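You operate a simulated robot arm through the tools that you are given. There is no shell and no other tool. Be economical: measure what you need, move in short steps, check, and stop when the job is done.

The job below is to be done with a simulated robot arm. You get a single attempt, and the scene is never put back.

Task
Switch the blue fan switch on. Take the rusty bearing and leave it on the beige gasket pack. Take the large bearing and leave it on the shelf of the maroon stand of the black bench engine. Put the box that says "air hose" from the top of the teal-legged table on the cream top of the brown dash and the box marked "coil pack" on the shelf of the maroon stand of the black bench engine. The order is free. Set down upright: box.

Only the result counts: the job must be done as asked and must still hold three seconds after the hand-in. Knocking over, shifting, dropping, spilling or breaking anything else fails it.

Robot
A 7-joint arm with a vacuum gripper on a trunk, on a base that drives. Base frame: it is fixed to the floor where the robot stands at the start and does not move with it; the origin is under the middle of the robot, x ahead of it, y to its left, z up. Lengths are in cm, angles in rad, forces in N, time in s.
With the tool pointing down near the work surface it reaches from about 10 to 62 cm from the robot's upright axis, wherever it stands. Its first joint turns from -2.007 to 2.007 rad. Places, roughly: air hose box, blue oil filter box, coil pack box [225, 450, 75]; beige gasket pack [-50, 450, 75]; blue fan switch [50, 10, 90]; cream top of the brown dash (50x16 cm) [66, 30, 104]; large bearing [175, 425, 75]; rusty bearing (6x6x3 cm) [140, 420, 80]; shelf of the maroon stand of the black bench engin [22, 260, 70]. Payload 2.55 kg.
Tool frame: the origin (TCP) lies in the middle of the cups' lips, and z points out of the cups. The gripper has 1 cup of 4.4 cm across, covering 4.4 by 4.4 cm (tool x, y); the bellows give 2 cm. With the vacuum on, a cup seals on a smooth face that it is pressed against (1 to 4 N); it does not hold porous or soft things. The pull reaches 55 N.
Orientation is that of the tool frame in the base frame, as a unit quaternion [x, y, z, w]. With the cups facing straight down, the tool's x points along the base's -x, its y along +y and its z along -z.

Tools
- The arm moves only by the tool jog_arm. Its argument "deltas" is text: rows parted by semicolons, each of 7 numbers parted by spaces: the shift along the base's x, y, z in cm, then the turn, a rotation vector about the base's x, y, z in rad, then the vacuum: 1 switches it on, 0 off. In form: dx dy dz wx wy wz valve; .... A call has 1 to 8 rows; each row is the pose to reach, as a shift and turn from the pose commanded when the call began. Each row takes 0.2 s and may step no farther than 5 cm and 0.15 rad from the row before; otherwise, or with a gripper value out of range, the whole call is refused. Where a pose cannot be reached the arm comes as near as it can. A force on the tool above 40 N (or 10 N above the force at the start of the call, whichever is more), or a blocked arm, ends the call early, and 0.2 s more pass. The pull builds up within a second once a cup has sealed. Time passes only in rows, and 0.2 s behind the last, so rows that repeat a pose give it time. It gives the time, the measured TCP pose, the force on the tool (base axes) and the pull of the vacuum at its end, in the units of the frame above (readings bear some noise), with the torque about the TCP (base axes, N m) and any sound that the robot's microphone picked up.
- Cameras (640 x 400 px; columns grow to the right, rows downward): "scene" is now at [0.14, 15.65, 182.18]; the picture's right is [-0.28, -0.96, 0.00], its down [-0.84, 0.25, -0.48] and it looks along [0.46, -0.14, -0.88] (base axes); focal length 268 px, centre (320, 200). "wrist" rides on the gripper at [8.1, 0.6, -17.3] in the tool frame; the picture's right is [-0.08, 1.00, 0.00], its down [-0.89, -0.07, -0.45] and it looks along [-0.44, -0.04, 0.90] (tool axes); focal length 256 px, centre (320, 200). There is no depth. A picture from a camera that has moved, and an enlarged one, comes with that camera's place and axes in the base frame and with its lens.
- camera(camera): a new picture of that camera. No time passes.
- move_column(by): slides the trunk up (or, below 0, down) by that many cm; the arm and the scene camera ride with it, the base frame stays. It gives what a move gives, with no picture.
- drive_base(legs): drives the robot by 1 to 6 legs, each [ahead, left, turn to the left] in cm, cm and rad, along the robot's own axes; the way and the turn of a leg run together, so that a leg with both is an arc; at most 150 cm and 3.142 rad a leg. The arm and the cameras ride along, it lands a little off, and it stops where it bumps. It gives what a move gives.
- turn_head(pan, tilt): turns the head with the scene camera to pan (to the left, within 2.705 rad either way) and tilt (down, from -0.506 to 1.204), counted from straight ahead of the robot. It gives what a move gives.
- enlarge(camera, box): a new picture of the part [left, top, right, bottom] of that camera's present view, enlarged. No time passes.
- hand_in(): hands the job in; it is judged then, once.

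Work in short steps. Places have to be worked out from the pictures, the camera data and where the tool is seen: move nearer, look again, correct. Check each grasp and each placing, and mend what went wrong. You have 165 turns and 108 pictures in all, those below and enlarged ones among them. Switch the vacuum off and draw the arm clear of the work before you hand the job in, unless the task says otherwise; then end with one line.

The tools are called after "Emit:" as a command line: name --argument value ..., lists and objects as JSON in quotes. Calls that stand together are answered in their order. jog_arm: Moves the arm, as the interface text tells. Its arguments: {"type":"object","properties":{"deltas":{"type":"string"}},"required":["deltas"]} The other tools are called the same way: move_column (by) slides the trunk up or down; drive_base (legs) drives the base; turn_head (pan, tilt) turns the head that bears the scene camera; camera (camera) takes a picture; enlarge (camera, box) takes an enlarged picture of a part of a camera's view; hand_in () hands the job in.

At the start:

```text
time_s: 0.0
tool_pos: [38.05, -0.91, 126.43]
tcp_rot: [0.0, 1.0, 0.0, 0.001]
wrist_force: [-0.3, 0.2, 0.1]
moment: [0.0, -0.02, 0.01]
pull: 0.0
trunk travel left (down, up): [-93.1, 5.9]
robot x, y, heading: [-0.03, 0.33, -0.003]
head pan, tilt: [-0.286, 1.068]
```

scene: 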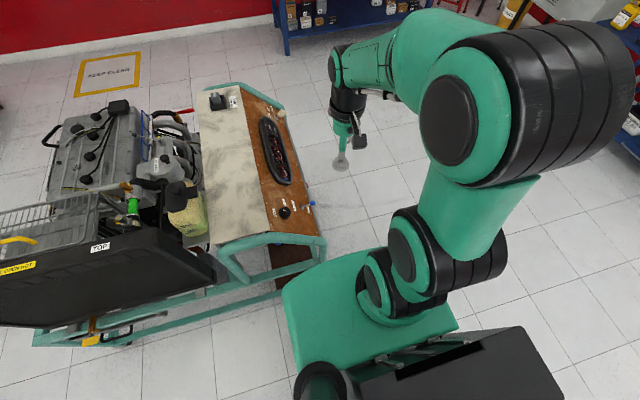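
wrist: 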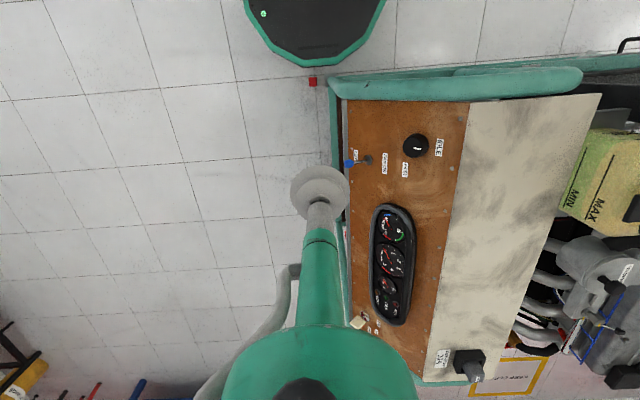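

I see a blue toggle near the front edge of the dash, with labels. I enlarge both views of it.

Emit:
enlarge --camera "wrist" --box '[320, 120, 460, 207]'

Emit:
enlarge --camera "scene" --box '[255, 170, 335, 220]'

```text
4.57 times, centred on (390, 164) of wrist
camera zoom: at [30.0, -0.06, 143.71], right [0.08, 1.0, 0.0], down [0.89, -0.07, 0.45], along [0.44, -0.04, -0.9], focal length 1170 px, centre (0, 367)
```

zoom: 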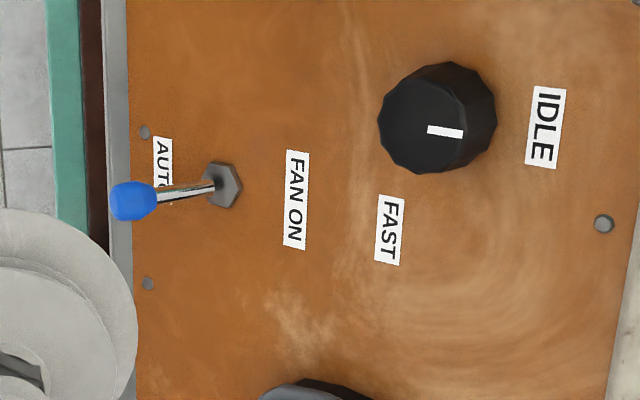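

```text
8.00 times, centred on (295, 195) of scene
camera zoom: at [0.14, 15.65, 182.18], right [-0.28, -0.96, 0.0], down [-0.84, 0.25, -0.48], along [0.46, -0.14, -0.88], focal length 2144 px, centre (520, 240)
```

zoom: 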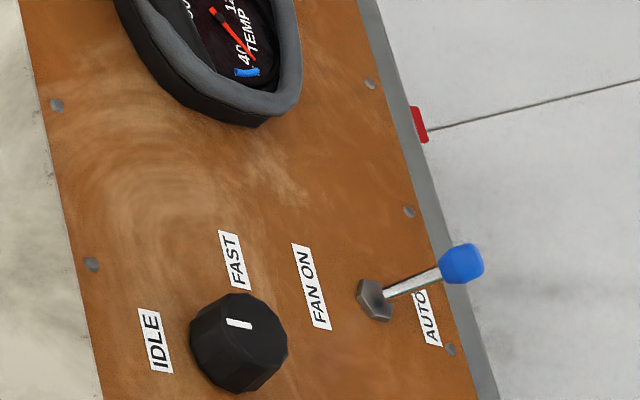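

The tip works out near (47.5, 4.4, 91), pivot near (47.6, 8.9, 89.8), and the lever is tilted down to AUTO, so it must be pushed up the slope. I tilt the tool 45° so that the cup faces the panel, then lower the trunk.

Emit:
jog_arm --deltas "1.5 -1 0 0.13 0 0 0; 3 -2 0 0.26 0 0 0; 4.5 -3 0 0.39 0 0 0; 6 -4 0 0.52 0 0 0; 7.5 -5 0 0.65 0 0 0; 9.5 -6 0 0.78 0 0 0; 9.5 -6 0 0.78 0 0 0"

Emit:
move_column --by -31

Emit:
camera --camera "wrist"

Emit:
camera --camera "scene"

```text
time_s: 1.6
tool_pos: [42.88, 2.78, 114.75]
tcp_rot: [0.01, 0.937, 0.349, 0.024]
wrist_force: [1.3, 0.5, -0.8]
moment: [-0.02, 0.02, -0.03]
pull: 0.1
out of reach, approached as far as the arm can: row 1, 2, 3, 4, 5, 6, 7
trunk travel left (down, up): [-93.1, 5.9]
robot x, y, heading: [-0.19, 0.21, 0.003]
head pan, tilt: [-0.286, 1.068]
```

```text
time_s: 4.7
tool_pos: [42.87, 2.83, 83.83]
tcp_rot: [0.009, 0.937, 0.348, 0.024]
wrist_force: [0.6, 0.4, -0.4]
moment: [-0.02, 0.03, 0.0]
pull: 0.1
trunk travel left (down, up): [-62.1, 36.9]
robot x, y, heading: [0.0, 0.22, 0.001]
head pan, tilt: [-0.286, 1.068]
```

```text
103 pictures are left
camera wrist: at [33.97, -7.61, 96.99], right [0.08, 0.75, 0.65], down [0.87, -0.38, 0.32], along [0.49, 0.54, -0.68], focal length 256 px, centre (320, 200)
```

wrist: 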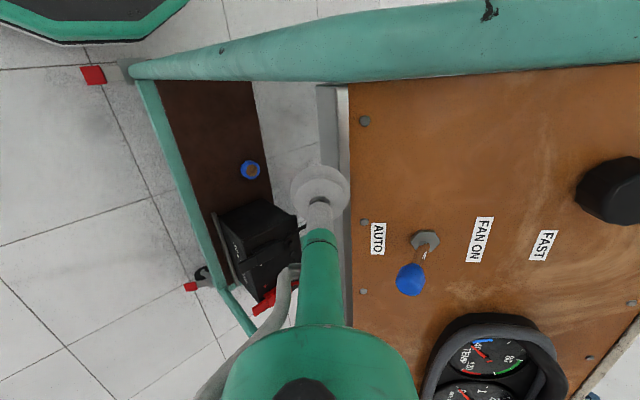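

```text
102 pictures are left
camera scene: at [0.14, 15.65, 151.18], right [-0.28, -0.96, 0.0], down [-0.84, 0.25, -0.48], along [0.46, -0.14, -0.88], focal length 268 px, centre (320, 200)
```

scene: 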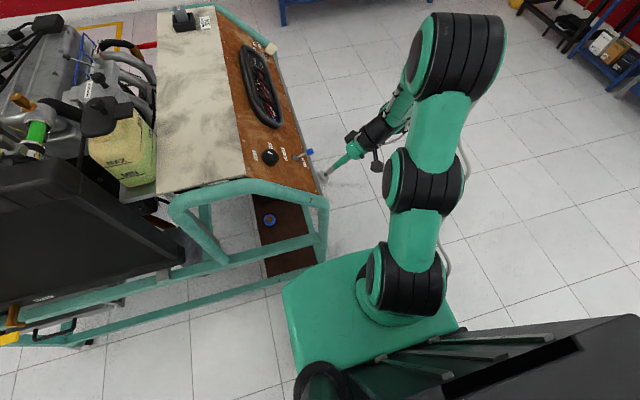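

The tip is confirmed at about (47.5, 4.2, 91). I back the cup off, shift it in x to the lever and bring it below the tip.

Emit:
jog_arm --deltas "0 -2 2 0 0 0 0; 0 -4 4 0 0 0 0; 2.5 -4 4 0 0 0 0; 4.6 -4 4 0 0 0 0; 4.6 -4 4 0 0 0 0"

Emit:
camera --camera "wrist"

```text
time_s: 5.9
tool_pos: [44.78, 2.36, 84.09]
tcp_rot: [0.013, 0.94, 0.34, 0.033]
wrist_force: [0.4, 0.1, 0.3]
moment: [0.0, 0.03, 0.0]
pull: 0.1
out of reach, approached as far as the arm can: row 1, 2, 3, 4, 5
trunk travel left (down, up): [-62.1, 36.9]
robot x, y, heading: [0.21, -0.4, 0.003]
head pan, tilt: [-0.286, 1.068]
```

```text
101 pictures are left
camera wrist: at [35.6, -7.81, 97.36], right [0.08, 0.76, 0.64], down [0.86, -0.38, 0.34], along [0.51, 0.52, -0.69], focal length 256 px, centre (320, 200)
```

wrist: 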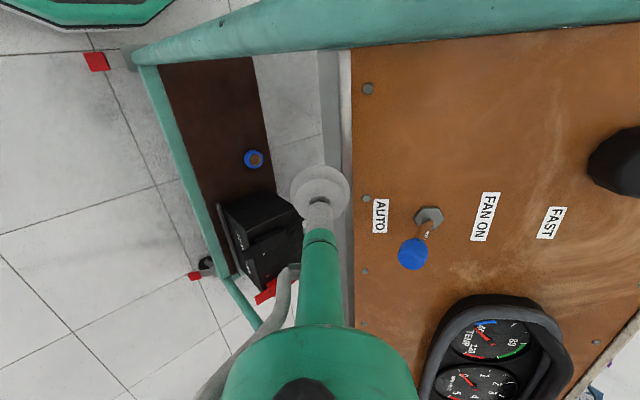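

Upward seems limited for the arm, so I let the trunk raise the arm a bit and see what jogging does then.

Emit:
move_column --by 12

Emit:
jog_arm --deltas "0 -2 -2 0 0 0 0; 0 -4 -4 0 0 0 0; 0 -4 -4 0 0 0 0"

```text
time_s: 7.4
tool_pos: [44.91, 2.35, 96.17]
tcp_rot: [0.013, 0.94, 0.339, 0.032]
wrist_force: [0.4, 0.1, 0.2]
moment: [0.02, 0.01, 0.02]
pull: 0.0
trunk travel left (down, up): [-74.1, 24.9]
robot x, y, heading: [-0.13, -0.09, -0.002]
head pan, tilt: [-0.286, 1.068]
```

```text
time_s: 8.2
tool_pos: [44.87, -1.71, 92.12]
tcp_rot: [0.013, 0.94, 0.339, 0.032]
wrist_force: [-0.1, -0.1, 0.0]
moment: [0.0, -0.02, -0.01]
pull: 0.0
trunk travel left (down, up): [-74.1, 24.9]
robot x, y, heading: [0.38, -0.2, 0.0]
head pan, tilt: [-0.286, 1.068]
```

That works. Now I go in under the lever.

Emit:
jog_arm --deltas "1.3 0 -3 0 0 0 0; 2.6 -0.5 -5.5 0 0 0 0; 2.6 2 -5 0 0 0 0; 2.6 3.8 -4.6 0 0 0 0; 2.6 3.8 -4.6 0 0 0 0"

Emit:
camera --camera "wrist"

Emit:
enlarge --camera "scene" --box '[255, 110, 383, 190]'

```text
time_s: 9.4
tool_pos: [47.35, 2.1, 87.45]
tcp_rot: [0.013, 0.94, 0.34, 0.033]
wrist_force: [0.4, -0.8, -0.8]
moment: [-0.01, -0.01, -0.01]
pull: 0.0
trunk travel left (down, up): [-74.1, 24.9]
robot x, y, heading: [0.23, 0.46, -0.005]
head pan, tilt: [-0.286, 1.068]
```

```text
100 pictures are left
camera wrist: at [38.12, -7.94, 100.64], right [0.08, 0.76, 0.64], down [0.86, -0.38, 0.34], along [0.51, 0.52, -0.69], focal length 256 px, centre (320, 200)
```

wrist: 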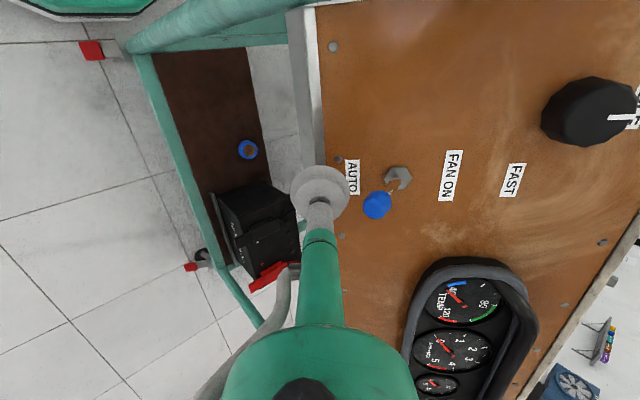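

```text
5.00 times, centred on (319, 150) of scene
camera zoom: at [0.14, 15.65, 163.18], right [-0.28, -0.96, 0.0], down [-0.84, 0.25, -0.48], along [0.46, -0.14, -0.88], focal length 1340 px, centre (325, 450)
```

zoom: 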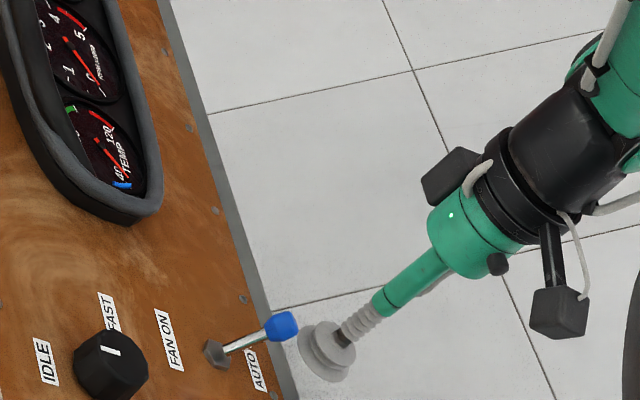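

The cup is about 1 cm short of the lever, below it. I push up along the panel slope.

Emit:
jog_arm --deltas "0.7 0 0 0 0 0 0; 0.7 1 0.9 0 0 0 0; 0.7 1.8 1.6 0 0 0 0; 0.7 2.5 2.25 0 0 0 0; 0.7 3.1 2.8 0 0 0 0; 0.7 3.6 3.2 0 0 0 0"

Emit:
camera --camera "wrist"

```text
time_s: 10.8
tool_pos: [48.1, 5.77, 90.54]
tcp_rot: [0.013, 0.94, 0.34, 0.032]
wrist_force: [0.2, 0.4, 0.4]
moment: [0.03, -0.01, -0.01]
pull: 0.0
trunk travel left (down, up): [-74.1, 24.9]
robot x, y, heading: [-0.02, 0.03, 0.0]
head pan, tilt: [-0.286, 1.068]
```

```text
98 pictures are left
camera wrist: at [38.91, -4.37, 103.85], right [0.08, 0.76, 0.64], down [0.86, -0.38, 0.34], along [0.5, 0.52, -0.69], focal length 256 px, centre (320, 200)
```

wrist: 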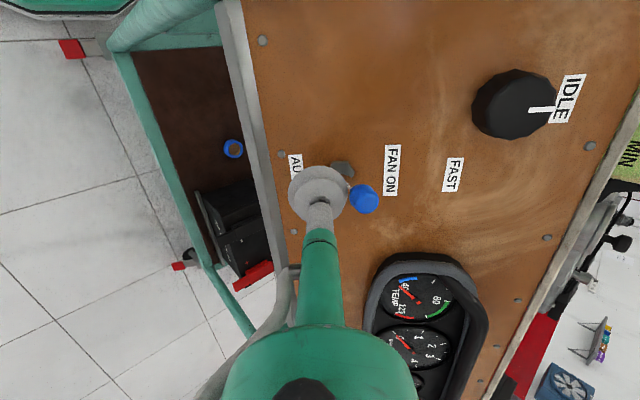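

The lever tip has crossed to the FAN ON side of its nut. I back off and look.

Emit:
jog_arm --deltas "0 -1.5 -1.3 0 0 0 0; 0 -4 -3 0 0 0 0; 0 -7 -1 0 0 0 0; 0 -10 2 0 0 0 0"

Emit:
camera --camera "wrist"

Emit:
enlarge --camera "scene" --box '[255, 140, 335, 190]'

```text
time_s: 11.8
tool_pos: [47.24, -2.15, 90.53]
tcp_rot: [0.015, 0.941, 0.337, 0.032]
wrist_force: [-0.7, 0.5, -0.8]
moment: [-0.01, -0.1, -0.04]
pull: 0.0
out of reach, approached as far as the arm can: row 4
trunk travel left (down, up): [-74.1, 24.9]
robot x, y, heading: [-0.19, 0.37, -0.003]
head pan, tilt: [-0.286, 1.068]
```

```text
97 pictures are left
camera wrist: at [37.92, -12.17, 103.91], right [0.08, 0.77, 0.64], down [0.86, -0.38, 0.35], along [0.51, 0.52, -0.69], focal length 256 px, centre (320, 200)
```

wrist: 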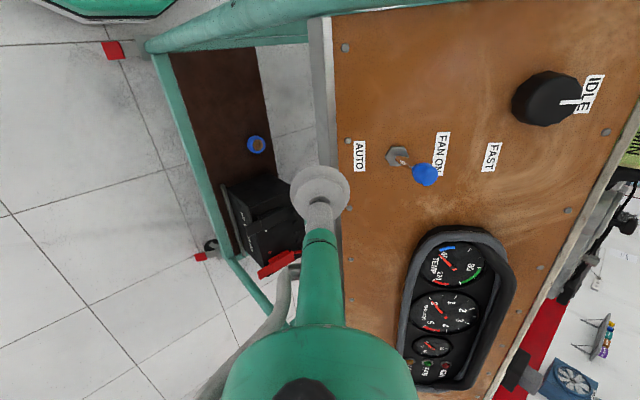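

```text
8.00 times, centred on (295, 165) of scene
camera zoom: at [0.12, 15.7, 163.18], right [-0.28, -0.96, 0.0], down [-0.84, 0.25, -0.48], along [0.46, -0.14, -0.88], focal length 2144 px, centre (520, 480)
```

zoom: 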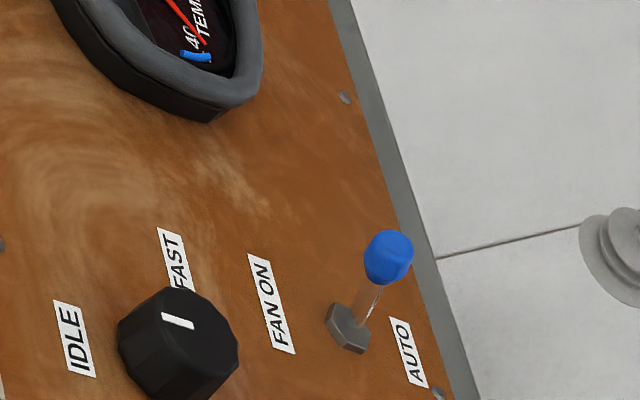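

The switch is on FAN ON now. I bring the tool back upright, then look around to the left with the head.

Emit:
jog_arm --deltas "-1.5 -1 0 -0.12 0 0 0; -3 -2 0 -0.24 0 0 0; -4.5 -2 0 -0.36 0 0 0; -6 -2 0 -0.48 0 0 0; -7.5 -2 0 -0.6 0 0 0; -9 -2 0 -0.7 0 0 0; -9 -2 0 -0.7 0 0 0"

Emit:
turn_head --pan 1.2 --tilt 0.45

Emit:
camera --camera "scene"

Emit:
turn_head --pan 2.2 --tilt 0.45

Emit:
camera --camera "scene"

Emit:
turn_head --pan -0.6 --tilt 0.45

Emit:
camera --camera "scene"

```text
time_s: 13.4
tool_pos: [38.34, -4.29, 90.84]
tcp_rot: [0.0, 0.999, -0.003, 0.035]
wrist_force: [0.3, -0.5, -0.2]
moment: [-0.01, 0.0, -0.01]
pull: 0.1
trunk travel left (down, up): [-74.1, 24.9]
robot x, y, heading: [0.22, 0.04, -0.001]
head pan, tilt: [-0.286, 1.068]
```

```text
time_s: 15.0
tool_pos: [38.35, -4.41, 90.86]
tcp_rot: [0.001, 0.999, -0.003, 0.034]
wrist_force: [-0.1, -0.3, -0.3]
moment: [0.0, 0.0, 0.01]
pull: 0.1
trunk travel left (down, up): [-74.1, 24.9]
robot x, y, heading: [-0.18, 0.13, -0.002]
head pan, tilt: [1.201, 0.45]
```

```text
95 pictures are left
camera scene: at [-2.79, 26.06, 168.19], right [0.93, -0.36, 0.0], down [-0.16, -0.41, -0.9], along [0.33, 0.84, -0.44], focal length 268 px, centre (320, 200)
```

scene: 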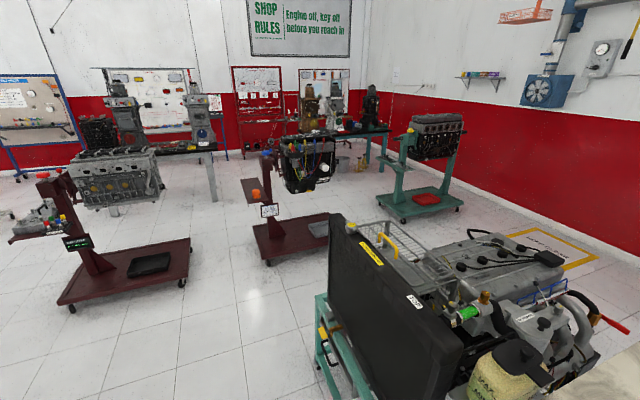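

```text
time_s: 16.2
tool_pos: [38.33, -4.27, 90.7]
tcp_rot: [0.0, 0.999, -0.003, 0.034]
wrist_force: [-0.1, -0.4, -0.7]
moment: [-0.02, -0.01, 0.02]
pull: 0.1
trunk travel left (down, up): [-74.1, 24.9]
robot x, y, heading: [-0.2, 0.27, -0.0]
head pan, tilt: [2.201, 0.45]
```

```text
94 pictures are left
camera scene: at [-11.53, 24.92, 168.19], right [0.81, 0.59, 0.0], down [0.26, -0.35, -0.9], along [-0.53, 0.73, -0.44], focal length 268 px, centre (320, 200)
```

scene: 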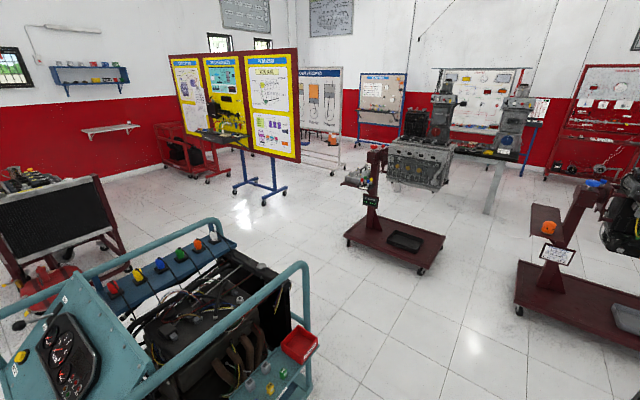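

```text
time_s: 18.7
tool_pos: [38.51, -4.31, 90.77]
tcp_rot: [0.001, 0.999, -0.005, 0.035]
wrist_force: [0.0, 0.3, 0.6]
moment: [0.01, 0.0, -0.01]
pull: 0.0
trunk travel left (down, up): [-74.1, 24.9]
robot x, y, heading: [0.08, 0.3, 0.003]
head pan, tilt: [-0.6, 0.45]
```

```text
93 pictures are left
camera scene: at [1.46, 12.3, 168.19], right [-0.56, -0.83, 0.0], down [-0.36, 0.25, -0.9], along [0.74, -0.51, -0.44], focal length 268 px, centre (320, 200)
```

scene: 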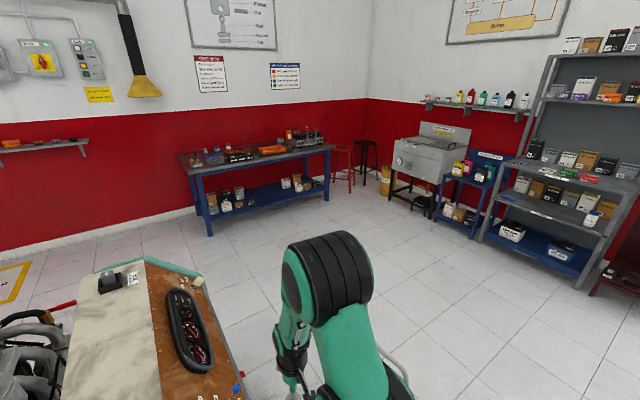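

I enlarge the back tables: one with teal legs, one to its left with gaskets, and the maroon stand between.

Emit:
turn_head --pan 1.25 --tilt 0.3

Emit:
enlarge --camera "scene" --box '[230, 110, 450, 247]'

Emit:
enlarge --camera "scene" --box '[90, 110, 310, 247]'

```text
time_s: 20.5
tool_pos: [38.33, -4.27, 90.83]
tcp_rot: [0.001, 0.999, -0.003, 0.035]
wrist_force: [-0.3, 0.2, 0.2]
moment: [-0.01, 0.0, 0.01]
pull: 0.0
trunk travel left (down, up): [-74.1, 24.9]
robot x, y, heading: [-0.34, 0.27, -0.001]
head pan, tilt: [1.25, 0.3]
```

```text
2.91 times, centred on (340, 178) of scene
camera zoom: at [-3.17, 26.35, 169.58], right [0.95, -0.32, 0.0], down [-0.09, -0.28, -0.96], along [0.3, 0.91, -0.3], focal length 780 px, centre (262, 262)
```

zoom: 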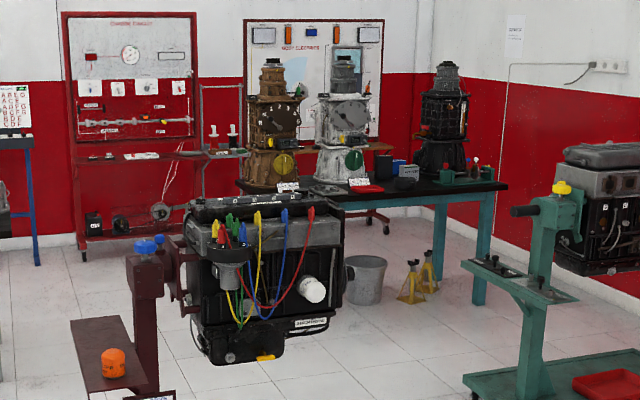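

```text
2.91 times, centred on (200, 178) of scene
camera zoom: at [-3.17, 26.35, 169.58], right [0.95, -0.32, 0.0], down [-0.09, -0.28, -0.96], along [0.3, 0.91, -0.3], focal length 780 px, centre (669, 262)
```

zoom: 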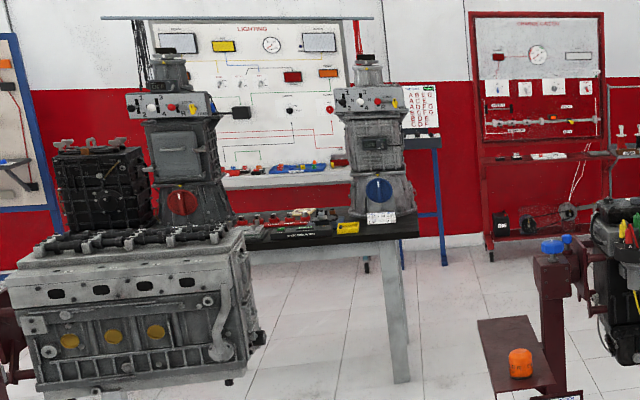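

I need to know clearances near the robot before driving; I look down-left and behind.

Emit:
turn_head --pan 0.6 --tilt 1.1

Emit:
camera --camera "scene"

Emit:
turn_head --pan 2.4 --tilt 0.9

Emit:
camera --camera "scene"

Emit:
turn_head --pan -2.4 --tilt 0.8

Emit:
camera --camera "scene"

```text
time_s: 21.7
tool_pos: [38.37, -4.2, 90.81]
tcp_rot: [0.001, 0.999, -0.004, 0.035]
wrist_force: [0.6, 1.0, 0.0]
moment: [0.01, -0.03, 0.01]
pull: 0.0
trunk travel left (down, up): [-74.1, 24.9]
robot x, y, heading: [-0.01, -0.32, -0.003]
head pan, tilt: [0.6, 1.1]
```

```text
90 pictures are left
camera scene: at [-0.91, 21.07, 162.98], right [0.57, -0.82, 0.0], down [-0.73, -0.5, -0.45], along [0.38, 0.26, -0.89], focal length 268 px, centre (320, 200)
```

scene: 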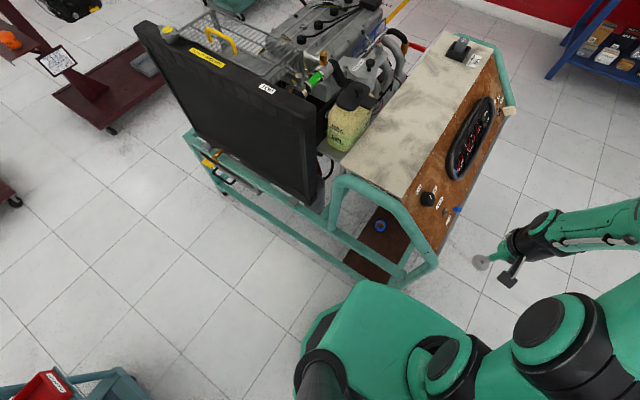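

```text
time_s: 23.5
tool_pos: [38.31, -4.4, 90.88]
tcp_rot: [0.0, 0.999, -0.004, 0.035]
wrist_force: [-0.2, 0.0, -0.4]
moment: [0.01, 0.0, 0.01]
pull: 0.1
trunk travel left (down, up): [-74.1, 24.9]
robot x, y, heading: [0.03, -0.11, -0.001]
head pan, tilt: [2.4, 0.901]
```

```text
89 pictures are left
camera scene: at [-11.69, 22.6, 164.36], right [0.68, 0.74, 0.0], down [0.58, -0.53, -0.62], along [-0.46, 0.42, -0.78], focal length 268 px, centre (320, 200)
```

scene: 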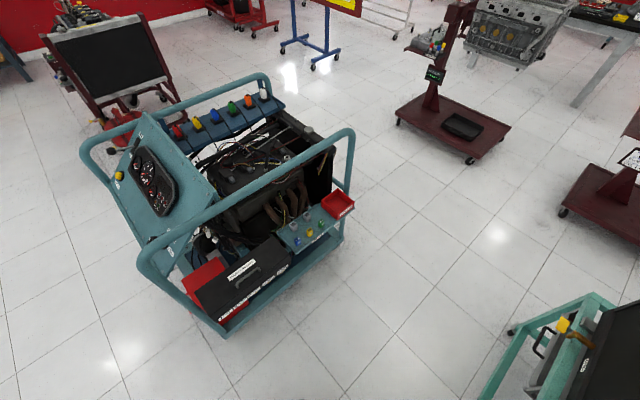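

```text
time_s: 27.3
tool_pos: [38.28, -4.31, 90.82]
tcp_rot: [0.001, 0.999, -0.003, 0.035]
wrist_force: [0.5, 0.2, -0.1]
moment: [0.01, 0.03, 0.0]
pull: 0.1
trunk travel left (down, up): [-74.1, 24.9]
robot x, y, heading: [-0.41, -0.06, 0.0]
head pan, tilt: [-2.4, 0.799]
```

```text
88 pictures are left
camera scene: at [-12.07, 12.04, 165.15], right [-0.68, 0.74, 0.0], down [0.53, 0.48, -0.7], along [-0.51, -0.47, -0.72], focal length 268 px, centre (320, 200)
```

scene: 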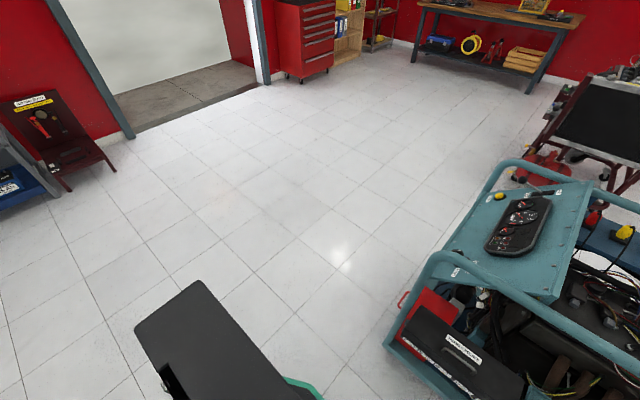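

Space behind and the corridor (x about -70 to 34) are clear. I back off, then slide left to the aisle at y≈183.

Emit:
drive_base --legs '[[-15, 0, 0], [0, 100, 0], [0, 83, 0]]'

Emit:
turn_head --pan 0.0 --tilt 0.7

Emit:
camera --camera "scene"

```text
time_s: 37.3
tool_pos: [25.03, 174.95, 90.77]
tcp_rot: [0.004, 0.999, -0.003, 0.034]
wrist_force: [-0.6, 1.0, -0.1]
moment: [-0.04, 0.0, 0.01]
pull: 0.1
trunk travel left (down, up): [-74.1, 24.9]
robot x, y, heading: [-13.42, 179.58, -0.009]
head pan, tilt: [-2.4, 0.799]
```

```text
time_s: 39.5
tool_pos: [25.02, 174.91, 90.83]
tcp_rot: [0.004, 0.999, -0.004, 0.034]
wrist_force: [0.3, 0.3, -0.4]
moment: [-0.01, -0.01, -0.02]
pull: 0.1
trunk travel left (down, up): [-74.1, 24.9]
robot x, y, heading: [-13.12, 179.92, -0.009]
head pan, tilt: [0.0, 0.7]
```

```text
87 pictures are left
camera scene: at [-10.78, 197.0, 165.97], right [-0.01, -1.0, 0.0], down [-0.64, 0.0, -0.76], along [0.76, -0.01, -0.64], focal length 268 px, centre (320, 200)
```

scene: 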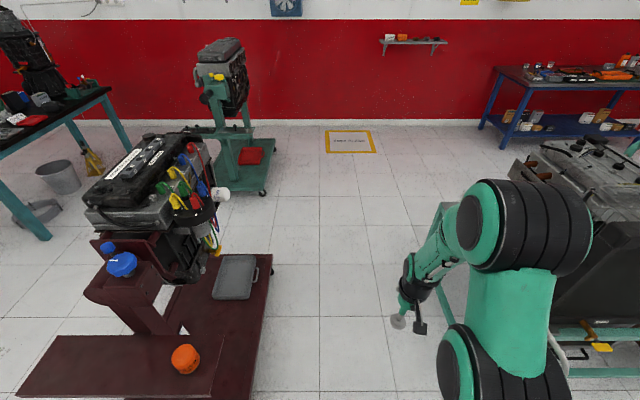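

The aisle ahead is clear. I drive ahead to x≈153 and then look before turning.

Emit:
drive_base --legs '[[85, 2, 0.009], [81, 0, 0]]'

Emit:
turn_head --pan 1.3 --tilt 0.7

Emit:
camera --camera "scene"

Emit:
turn_head --pan -1.3 --tilt 0.9

Emit:
camera --camera "scene"

```text
time_s: 47.9
tool_pos: [189.99, 172.9, 90.92]
tcp_rot: [0.016, 0.999, -0.004, 0.035]
wrist_force: [0.6, 0.4, -0.5]
moment: [0.01, 0.03, -0.03]
pull: 0.2
trunk travel left (down, up): [-74.1, 24.9]
robot x, y, heading: [151.71, 178.23, -0.032]
head pan, tilt: [0.0, 0.7]
```

```text
time_s: 49.4
tool_pos: [190.03, 172.95, 90.79]
tcp_rot: [0.016, 0.999, -0.004, 0.036]
wrist_force: [0.2, -0.2, -1.0]
moment: [0.01, 0.04, 0.04]
pull: 0.1
trunk travel left (down, up): [-74.1, 24.9]
robot x, y, heading: [151.72, 178.42, -0.028]
head pan, tilt: [1.3, 0.7]
```

```text
86 pictures are left
camera scene: at [148.66, 204.07, 165.97], right [0.96, -0.29, 0.0], down [-0.19, -0.62, -0.76], along [0.23, 0.73, -0.64], focal length 268 px, centre (320, 200)
```

scene: 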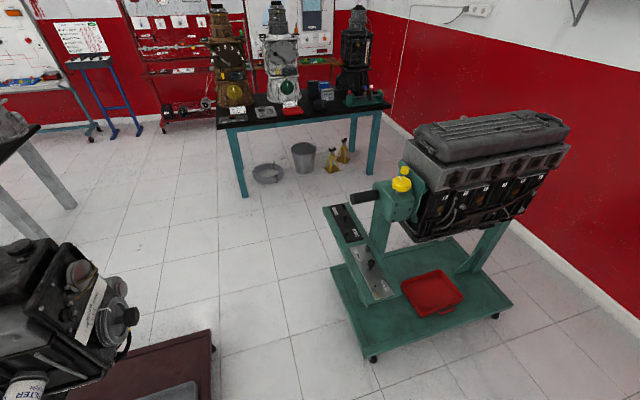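

```text
time_s: 51.7
tool_pos: [189.96, 172.86, 90.76]
tcp_rot: [0.014, 0.999, -0.004, 0.035]
wrist_force: [0.0, 0.1, 0.5]
moment: [-0.04, -0.02, -0.01]
pull: 0.0
trunk travel left (down, up): [-74.1, 24.9]
robot x, y, heading: [151.59, 178.28, -0.027]
head pan, tilt: [-1.3, 0.901]
```

```text
85 pictures are left
camera scene: at [147.98, 188.62, 164.36], right [-0.97, -0.24, 0.0], down [-0.19, 0.76, -0.62], along [0.15, -0.6, -0.78], focal length 268 px, centre (320, 200)
```

scene: 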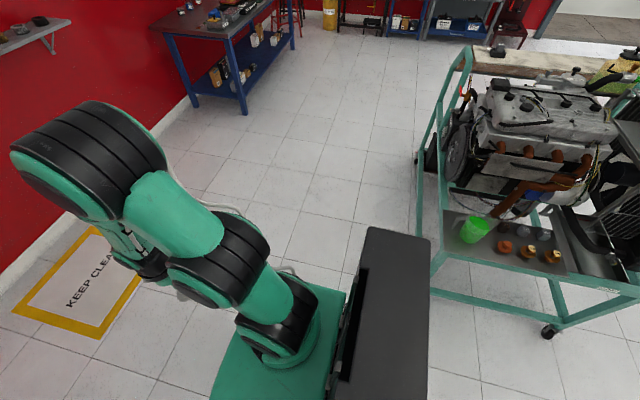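

The rig's right edge is at x≈115, so turning here is fine. The gap between the stands is x≈110–184; I turn left to face +y.

Emit:
drive_base --legs '[[-3, 0, 0], [0, 0, 1.6]]'

Emit:
turn_head --pan 0.0 --tilt 0.9

Emit:
camera --camera "scene"

```text
time_s: 56.5
tool_pos: [152.41, 216.78, 90.81]
tcp_rot: [0.711, -0.702, -0.022, -0.027]
wrist_force: [-0.1, 0.7, 1.2]
moment: [0.0, 0.0, 0.03]
pull: 0.1
trunk travel left (down, up): [-74.1, 24.9]
robot x, y, heading: [148.37, 178.77, 1.589]
head pan, tilt: [-1.3, 0.901]
```

```text
time_s: 57.9
tool_pos: [152.59, 216.76, 90.76]
tcp_rot: [0.712, -0.702, -0.023, -0.027]
wrist_force: [0.3, -1.0, 0.4]
moment: [-0.01, -0.03, -0.01]
pull: 0.1
trunk travel left (down, up): [-74.1, 24.9]
robot x, y, heading: [148.96, 178.75, 1.583]
head pan, tilt: [0.0, 0.901]
```

```text
84 pictures are left
camera scene: at [130.92, 179.48, 164.36], right [1.0, 0.02, 0.0], down [0.01, -0.78, -0.62], along [-0.01, 0.62, -0.78], focal length 268 px, centre (320, 200)
```

scene: 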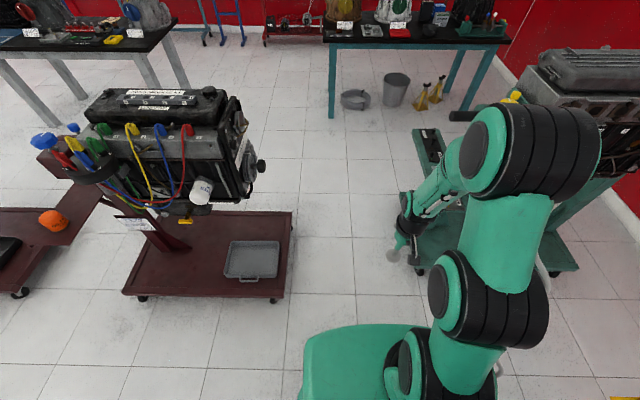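

The platform is about 50 cm wide and the arm stays within it, so passing the gap at x≈148 leaves around 10 cm each side. I go ahead in steps.

Emit:
drive_base --legs '[[45, 1, -0.015]]'

Emit:
drive_base --legs '[[45, 0, 0]]'

Emit:
camera --camera "scene"

```text
time_s: 60.7
tool_pos: [151.84, 262.25, 90.76]
tcp_rot: [-0.705, 0.708, 0.023, 0.027]
wrist_force: [1.3, 0.7, -0.8]
moment: [-0.02, 0.01, 0.03]
pull: 0.1
trunk travel left (down, up): [-74.1, 24.9]
robot x, y, heading: [147.12, 223.67, 1.568]
head pan, tilt: [0.0, 0.901]
```

```text
time_s: 63.4
tool_pos: [152.25, 307.66, 90.79]
tcp_rot: [-0.703, 0.71, 0.022, 0.028]
wrist_force: [0.3, 0.5, 1.0]
moment: [-0.03, 0.0, 0.01]
pull: 0.1
trunk travel left (down, up): [-74.1, 24.9]
robot x, y, heading: [147.37, 269.67, 1.566]
head pan, tilt: [0.0, 0.901]
```

```text
83 pictures are left
camera scene: at [129.9, 270.86, 164.36], right [1.0, -0.01, 0.0], down [-0.01, -0.78, -0.62], along [0.0, 0.62, -0.78], focal length 268 px, centre (320, 200)
```

scene: 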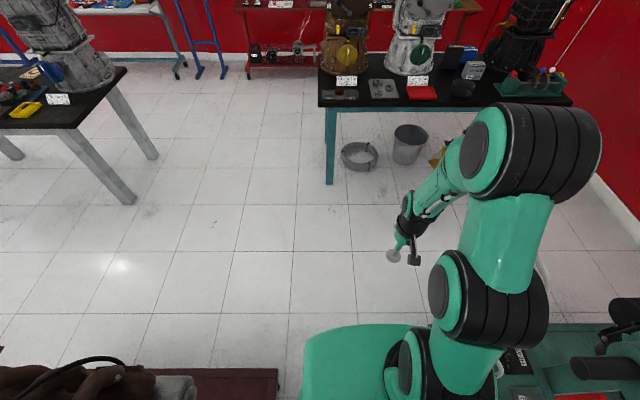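

Through so far. I enlarge the table top to find the items.

Emit:
enlarge --camera "scene" --box '[310, 30, 582, 200]'

Emit:
enlarge --camera "scene" --box '[0, 40, 144, 130]'

```text
2.35 times, centred on (446, 115) of scene
camera zoom: at [129.9, 270.86, 164.36], right [1.0, -0.01, 0.0], down [-0.01, -0.78, -0.62], along [0.0, 0.62, -0.78], focal length 631 px, centre (24, 400)
```

zoom: 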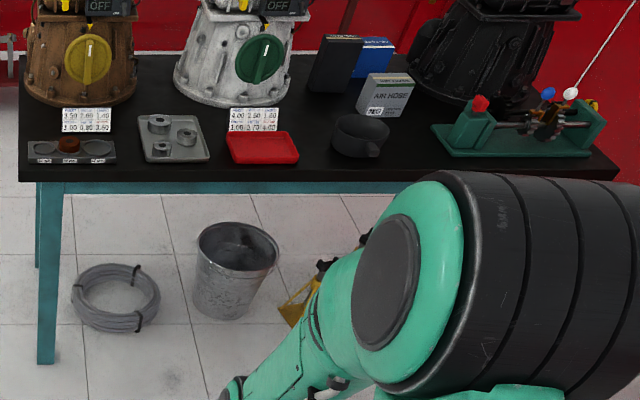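

```text
4.44 times, centred on (72, 85) of scene
camera zoom: at [129.9, 270.86, 164.36], right [1.0, -0.01, 0.0], down [-0.01, -0.78, -0.62], along [0.0, 0.62, -0.78], focal length 1191 px, centre (1422, 711)
```

zoom: 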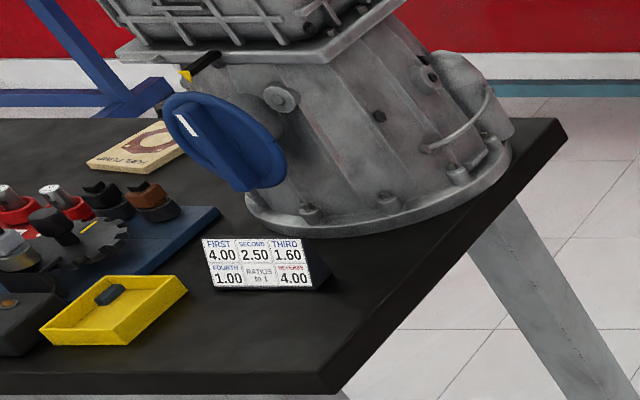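

The items match the given places. I'd like to know the robot's own base footprint before nosing under the table, so I tilt the wrist camera back to look at it.

Emit:
jog_arm --deltas "0 1 0 -0.14 0 0 0; 0 2 0 -0.28 0 0 0; 0 3 0 -0.42 0 0 0; 0 4 0 -0.56 0 0 0; 0 5 0 -0.7 0 0 0; 0 6 0 -0.84 0 0 0; 0 6 0 -0.95 0 0 0; 0 6 0 -0.95 0 0 0"

Emit:
camera --camera "wrist"

```text
time_s: 65.2
tool_pos: [151.06, 293.86, 80.82]
tcp_rot: [-0.651, 0.653, -0.279, -0.268]
wrist_force: [-0.2, 0.0, 0.5]
moment: [-0.01, 0.0, 0.02]
pull: 0.1
out of reach, approached as far as the arm can: row 4, 5, 6, 7, 8
trunk travel left (down, up): [-74.1, 24.9]
robot x, y, heading: [147.69, 269.13, 1.563]
head pan, tilt: [0.0, 0.901]
```

```text
80 pictures are left
camera wrist: at [150.15, 300.53, 98.58], right [-1.0, 0.05, -0.07], down [0.07, 0.94, -0.32], along [0.05, -0.33, -0.94], focal length 256 px, centre (320, 200)
```

wrist: 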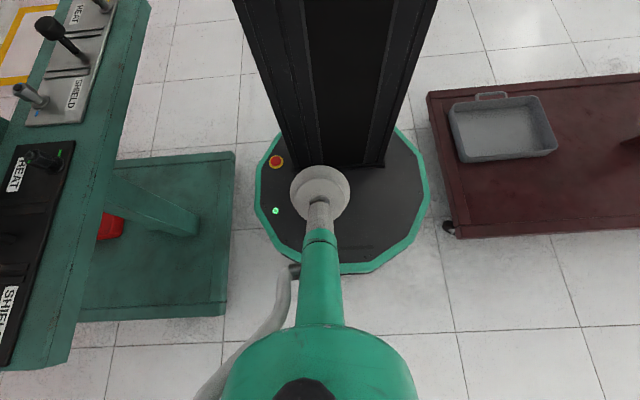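

The base is a disc of about 28 cm radius, low, with the column behind the axis – so it can slip under the table edge. I restore the tool to upright.

Emit:
jog_arm --deltas "0 2 2 0.13 0 0 0; 0 4 4 0.27 0 0 0; 0 6 6 0.4 0 0 0; 0 8 8 0.54 0 0 0; 0 10 10 0.67 0 0 0; 0 12 12 0.808 0 0 0; 0 12 12 0.808 0 0 0"

```text
time_s: 66.8
tool_pos: [151.01, 305.63, 91.85]
tcp_rot: [-0.704, 0.71, 0.001, 0.01]
wrist_force: [-0.8, 0.5, -0.3]
moment: [0.0, 0.03, 0.03]
pull: 0.0
trunk travel left (down, up): [-74.1, 24.9]
robot x, y, heading: [147.48, 269.06, 1.564]
head pan, tilt: [0.0, 0.901]
```

Now I raise the trunk a bit and drive up to the table's left end.

Emit:
move_column --by 10

Emit:
drive_base --legs '[[60, 0, 0.005], [46, 0, 0]]'

Emit:
camera --camera "wrist"

Emit:
camera --camera "scene"

```text
time_s: 68.1
tool_pos: [151.13, 305.68, 102.06]
tcp_rot: [-0.704, 0.71, 0.001, 0.01]
wrist_force: [-0.8, -0.1, -1.4]
moment: [0.01, -0.05, 0.0]
pull: 0.1
trunk travel left (down, up): [-84.1, 14.9]
robot x, y, heading: [147.79, 268.95, 1.566]
head pan, tilt: [0.0, 0.901]
```

```text
time_s: 73.9
tool_pos: [150.83, 412.7, 101.98]
tcp_rot: [0.708, -0.706, -0.001, -0.01]
wrist_force: [-0.8, 0.2, 0.7]
moment: [-0.01, -0.02, 0.0]
pull: 0.0
trunk travel left (down, up): [-84.1, 14.9]
robot x, y, heading: [147.81, 376.31, 1.57]
head pan, tilt: [0.0, 0.901]
```

```text
79 pictures are left
camera wrist: at [149.99, 404.42, 119.16], right [-1.0, 0.08, -0.01], down [0.06, 0.89, 0.46], along [0.05, 0.46, -0.89], focal length 256 px, centre (320, 200)
```

wrist: 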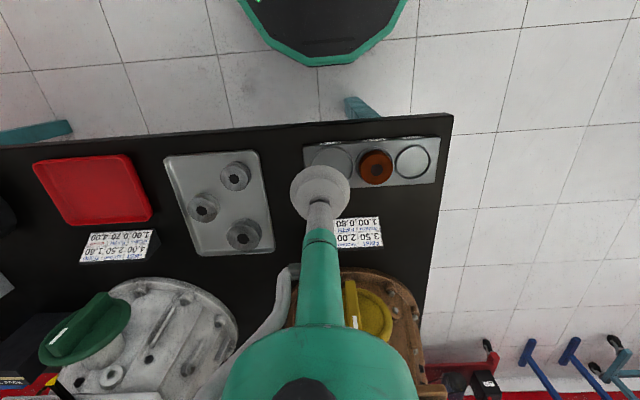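

```text
78 pictures are left
camera scene: at [129.98, 377.74, 174.36], right [1.0, 0.0, 0.0], down [0.0, -0.78, -0.62], along [0.0, 0.62, -0.78], focal length 268 px, centre (320, 200)
```

scene: 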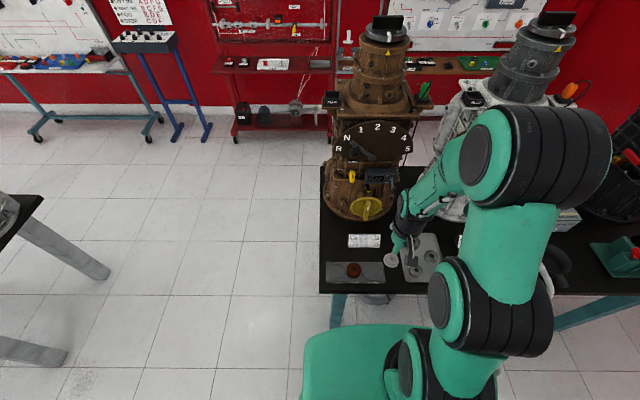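

The rusty bearing sits in the holder near (142.5, 419.4). I enlarge to check it and the tray bearings.

Emit:
enlarge --camera "wrist" --box '[150, 120, 450, 307]'

Emit:
enlarge --camera "scene" --box '[310, 220, 470, 320]'

```text
2.13 times, centred on (300, 214) of wrist
camera zoom: at [149.99, 404.42, 119.16], right [-1.0, 0.08, -0.01], down [0.06, 0.89, 0.46], along [0.05, 0.46, -0.89], focal length 546 px, centre (363, 171)
```

zoom: 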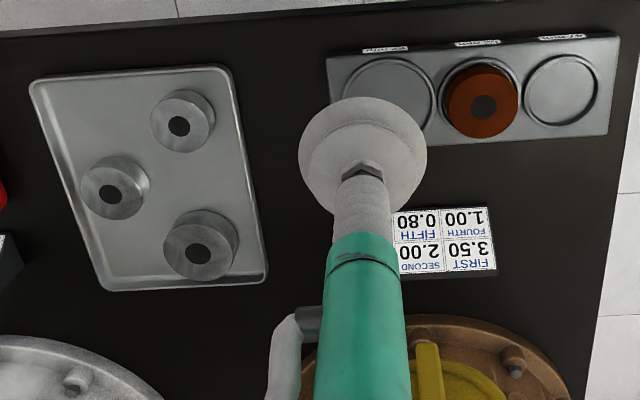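

```text
4.00 times, centred on (390, 270) of scene
camera zoom: at [129.98, 377.74, 174.36], right [1.0, 0.0, 0.0], down [0.0, -0.78, -0.62], along [0.0, 0.62, -0.78], focal length 1072 px, centre (40, -80)
```

zoom: 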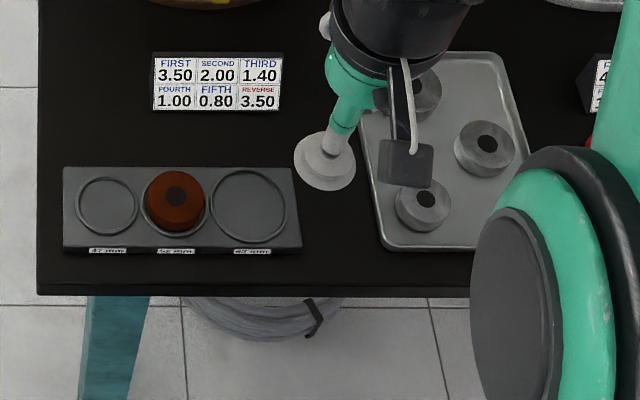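

Both views agree: rusty bearing top at about (142.6, 419.4, 80); the large bearing is the rear one in the tray, near (168, 432). I move above the rusty one.

Emit:
jog_arm --deltas "-4 3.3 0 0 0 0 0; -8.2 6.7 0 0 0 0 0; -8.2 6.7 -5 0 0 0 0; -8.2 6.7 -10 0 0 0 0; -8.2 6.7 -14 0 0 0 0; -8.2 6.7 -17 0 0 0 0; -8.2 6.7 -17 0 0 0 0"

Emit:
enlarge --camera "wrist" --box '[220, 120, 420, 245]'

Emit:
enlarge --camera "scene" --box '[310, 220, 470, 320]'

```text
refused: row 1 steps farther than a row can; nothing moved
```

```text
3.20 times, centred on (320, 182) of wrist
camera zoom: at [149.99, 404.42, 119.16], right [-1.0, 0.08, -0.01], down [0.06, 0.89, 0.46], along [0.05, 0.46, -0.89], focal length 819 px, centre (320, 256)
```

zoom: 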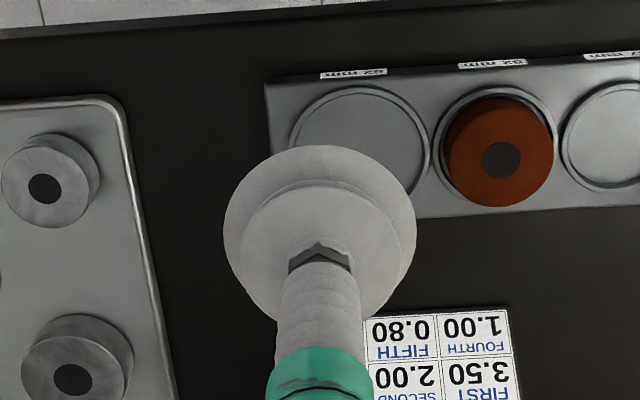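

```text
4.00 times, centred on (390, 270) of scene
camera zoom: at [129.98, 377.74, 174.36], right [1.0, 0.0, 0.0], down [0.0, -0.78, -0.62], along [0.0, 0.62, -0.78], focal length 1072 px, centre (40, -80)
```

zoom: 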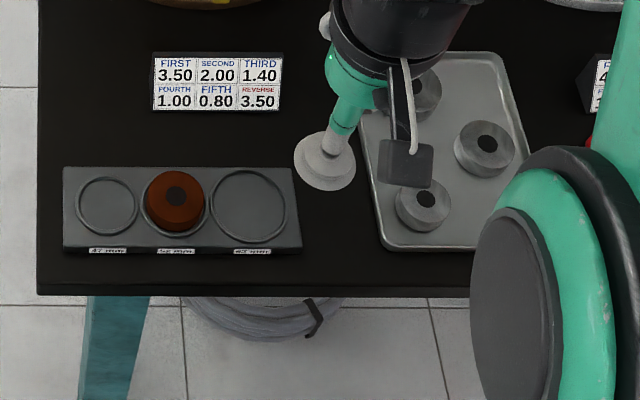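

Step too long; same move with smaller rows.

Emit:
jog_arm --deltas "-2.8 2.3 -2 0 0 0 0; -5.6 4.5 -4 0 0 0 0; -8.2 6.7 -6 0 0 0 0; -8.2 6.7 -10 0 0 0 0; -8.2 6.7 -14 0 0 0 0; -8.2 6.7 -17.5 0 0 0 0; -8.2 6.7 -17.5 0 0 0 0"

Emit:
enlarge --camera "wrist" --box '[220, 120, 420, 245]'

Emit:
enlarge --camera "scene" --box '[310, 220, 470, 320]'

```text
time_s: 75.5
tool_pos: [142.56, 419.49, 84.41]
tcp_rot: [-0.707, 0.707, 0.002, 0.009]
wrist_force: [0.4, 0.8, 0.2]
moment: [0.0, 0.02, 0.01]
pull: 0.0
trunk travel left (down, up): [-84.1, 14.9]
robot x, y, heading: [147.69, 376.38, 1.572]
head pan, tilt: [0.0, 0.901]
```

```text
3.20 times, centred on (320, 182) of wrist
camera zoom: at [141.74, 411.1, 101.6], right [-1.0, 0.08, -0.01], down [0.06, 0.89, 0.46], along [0.05, 0.46, -0.89], focal length 819 px, centre (320, 256)
```

zoom: 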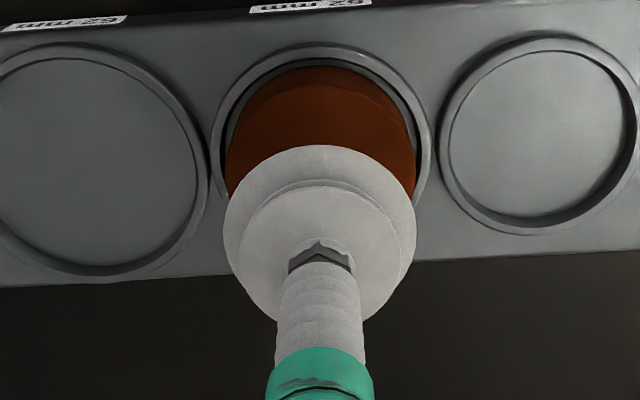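

```text
4.00 times, centred on (390, 270) of scene
camera zoom: at [129.99, 377.62, 174.36], right [1.0, 0.0, 0.0], down [0.0, -0.78, -0.62], along [0.0, 0.62, -0.78], focal length 1072 px, centre (40, -80)
```

zoom: 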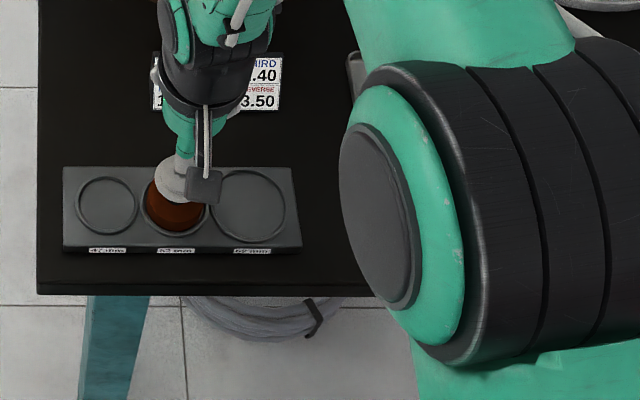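

Aligned. I descend gently with the vacuum on.

Emit:
jog_arm --deltas "0 0 -2 0 0 0 1; 0 0 -3.5 0 0 0 1; 0 0 -4.2 0 0 0 1; 0 0 -4.7 0 0 0 1; 0 0 -4.7 0 0 0 1"

```text
time_s: 76.5
tool_pos: [142.58, 419.33, 80.35]
tcp_rot: [0.708, -0.706, -0.003, -0.011]
wrist_force: [1.2, -8.8, 23.5]
moment: [-0.22, 0.49, 0.14]
pull: 54.8
trunk travel left (down, up): [-84.1, 14.9]
robot x, y, heading: [148.09, 376.63, 1.57]
head pan, tilt: [0.0, 0.901]
stopped in row 4: the force on the tool passed its limit at 40 N (the readings are from after the stop); the commanded pose is now the measured one
```

Sealed with full pull. I lift it out and look.

Emit:
jog_arm --deltas "0 0 1 0 0 0 1; 0 0 3 0 0 0 1; 0 0 7 0 0 0 1; 0 0 12 0 0 0 1; 0 0 17 0 0 0 1; 0 0 17 0 0 0 1"

Emit:
camera --camera "wrist"

```text
time_s: 77.9
tool_pos: [142.37, 419.69, 97.09]
tcp_rot: [0.708, -0.707, -0.002, -0.01]
wrist_force: [0.4, 0.5, -2.7]
moment: [-0.03, -0.03, 0.02]
pull: 55.4
trunk travel left (down, up): [-84.1, 14.9]
robot x, y, heading: [147.86, 376.27, 1.58]
head pan, tilt: [0.0, 0.901]
```

```text
71 pictures are left
camera wrist: at [141.56, 411.25, 114.26], right [-1.0, 0.08, -0.01], down [0.06, 0.88, 0.46], along [0.04, 0.46, -0.89], focal length 256 px, centre (320, 200)
```

wrist: 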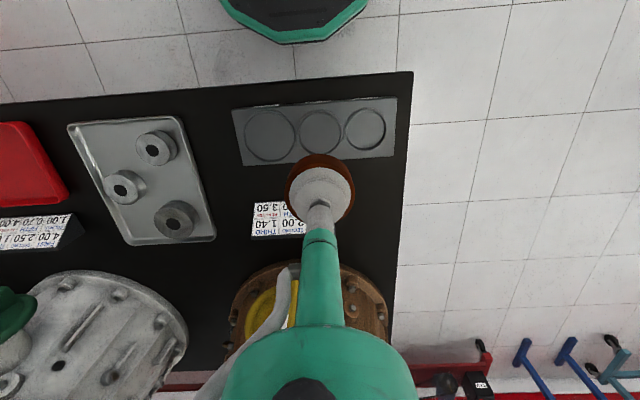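

Held well. I back off and slide left to the gasket table (table 2).

Emit:
drive_base --legs '[[-28, 0, -0.005], [0, 100, 0], [0, 95, 0]]'

Emit:
turn_head --pan 0.1 --tilt 0.75

Emit:
camera --camera "scene"

Emit:
camera --camera "wrist"

```text
time_s: 89.2
tool_pos: [-52.83, 389.67, 97.19]
tcp_rot: [0.715, -0.699, -0.003, -0.011]
wrist_force: [-1.2, -0.3, -2.2]
moment: [-0.01, -0.03, 0.0]
pull: 54.4
trunk travel left (down, up): [-84.1, 14.9]
robot x, y, heading: [-46.69, 346.84, 1.594]
head pan, tilt: [0.0, 0.901]
```

```text
time_s: 89.9
tool_pos: [-52.85, 389.74, 97.0]
tcp_rot: [0.715, -0.699, -0.003, -0.012]
wrist_force: [-0.7, 0.1, -2.2]
moment: [0.0, 0.03, -0.02]
pull: 54.9
trunk travel left (down, up): [-84.1, 14.9]
robot x, y, heading: [-46.55, 346.17, 1.597]
head pan, tilt: [0.099, 0.75]
```

```text
70 pictures are left
camera scene: at [-65.18, 348.22, 175.54], right [0.99, 0.12, 0.0], down [0.08, -0.68, -0.73], along [-0.09, 0.73, -0.68], focal length 268 px, centre (320, 200)
```

scene: 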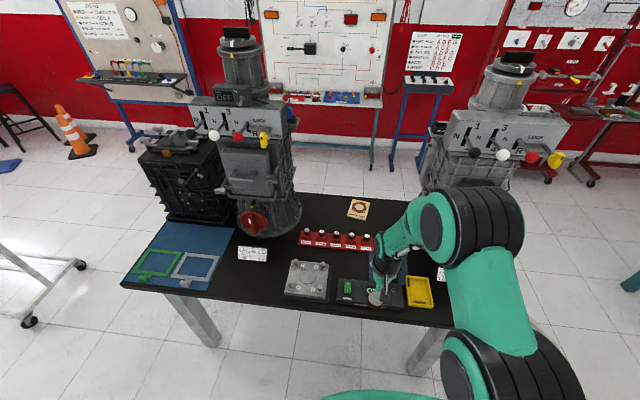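

```text
69 pictures are left
camera wrist: at [-53.49, 381.35, 114.24], right [-1.0, 0.06, -0.01], down [0.04, 0.88, 0.46], along [0.03, 0.46, -0.89], focal length 256 px, centre (320, 200)
```

wrist: 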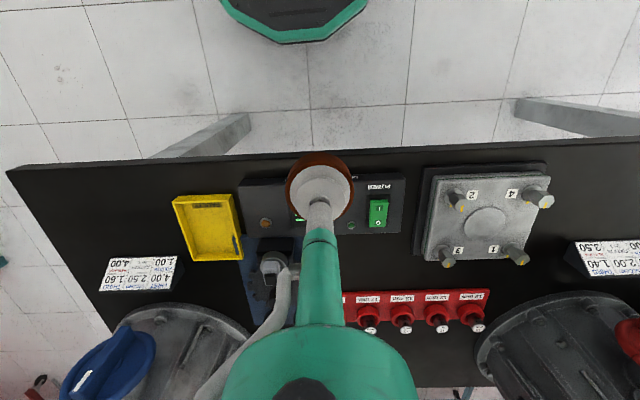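

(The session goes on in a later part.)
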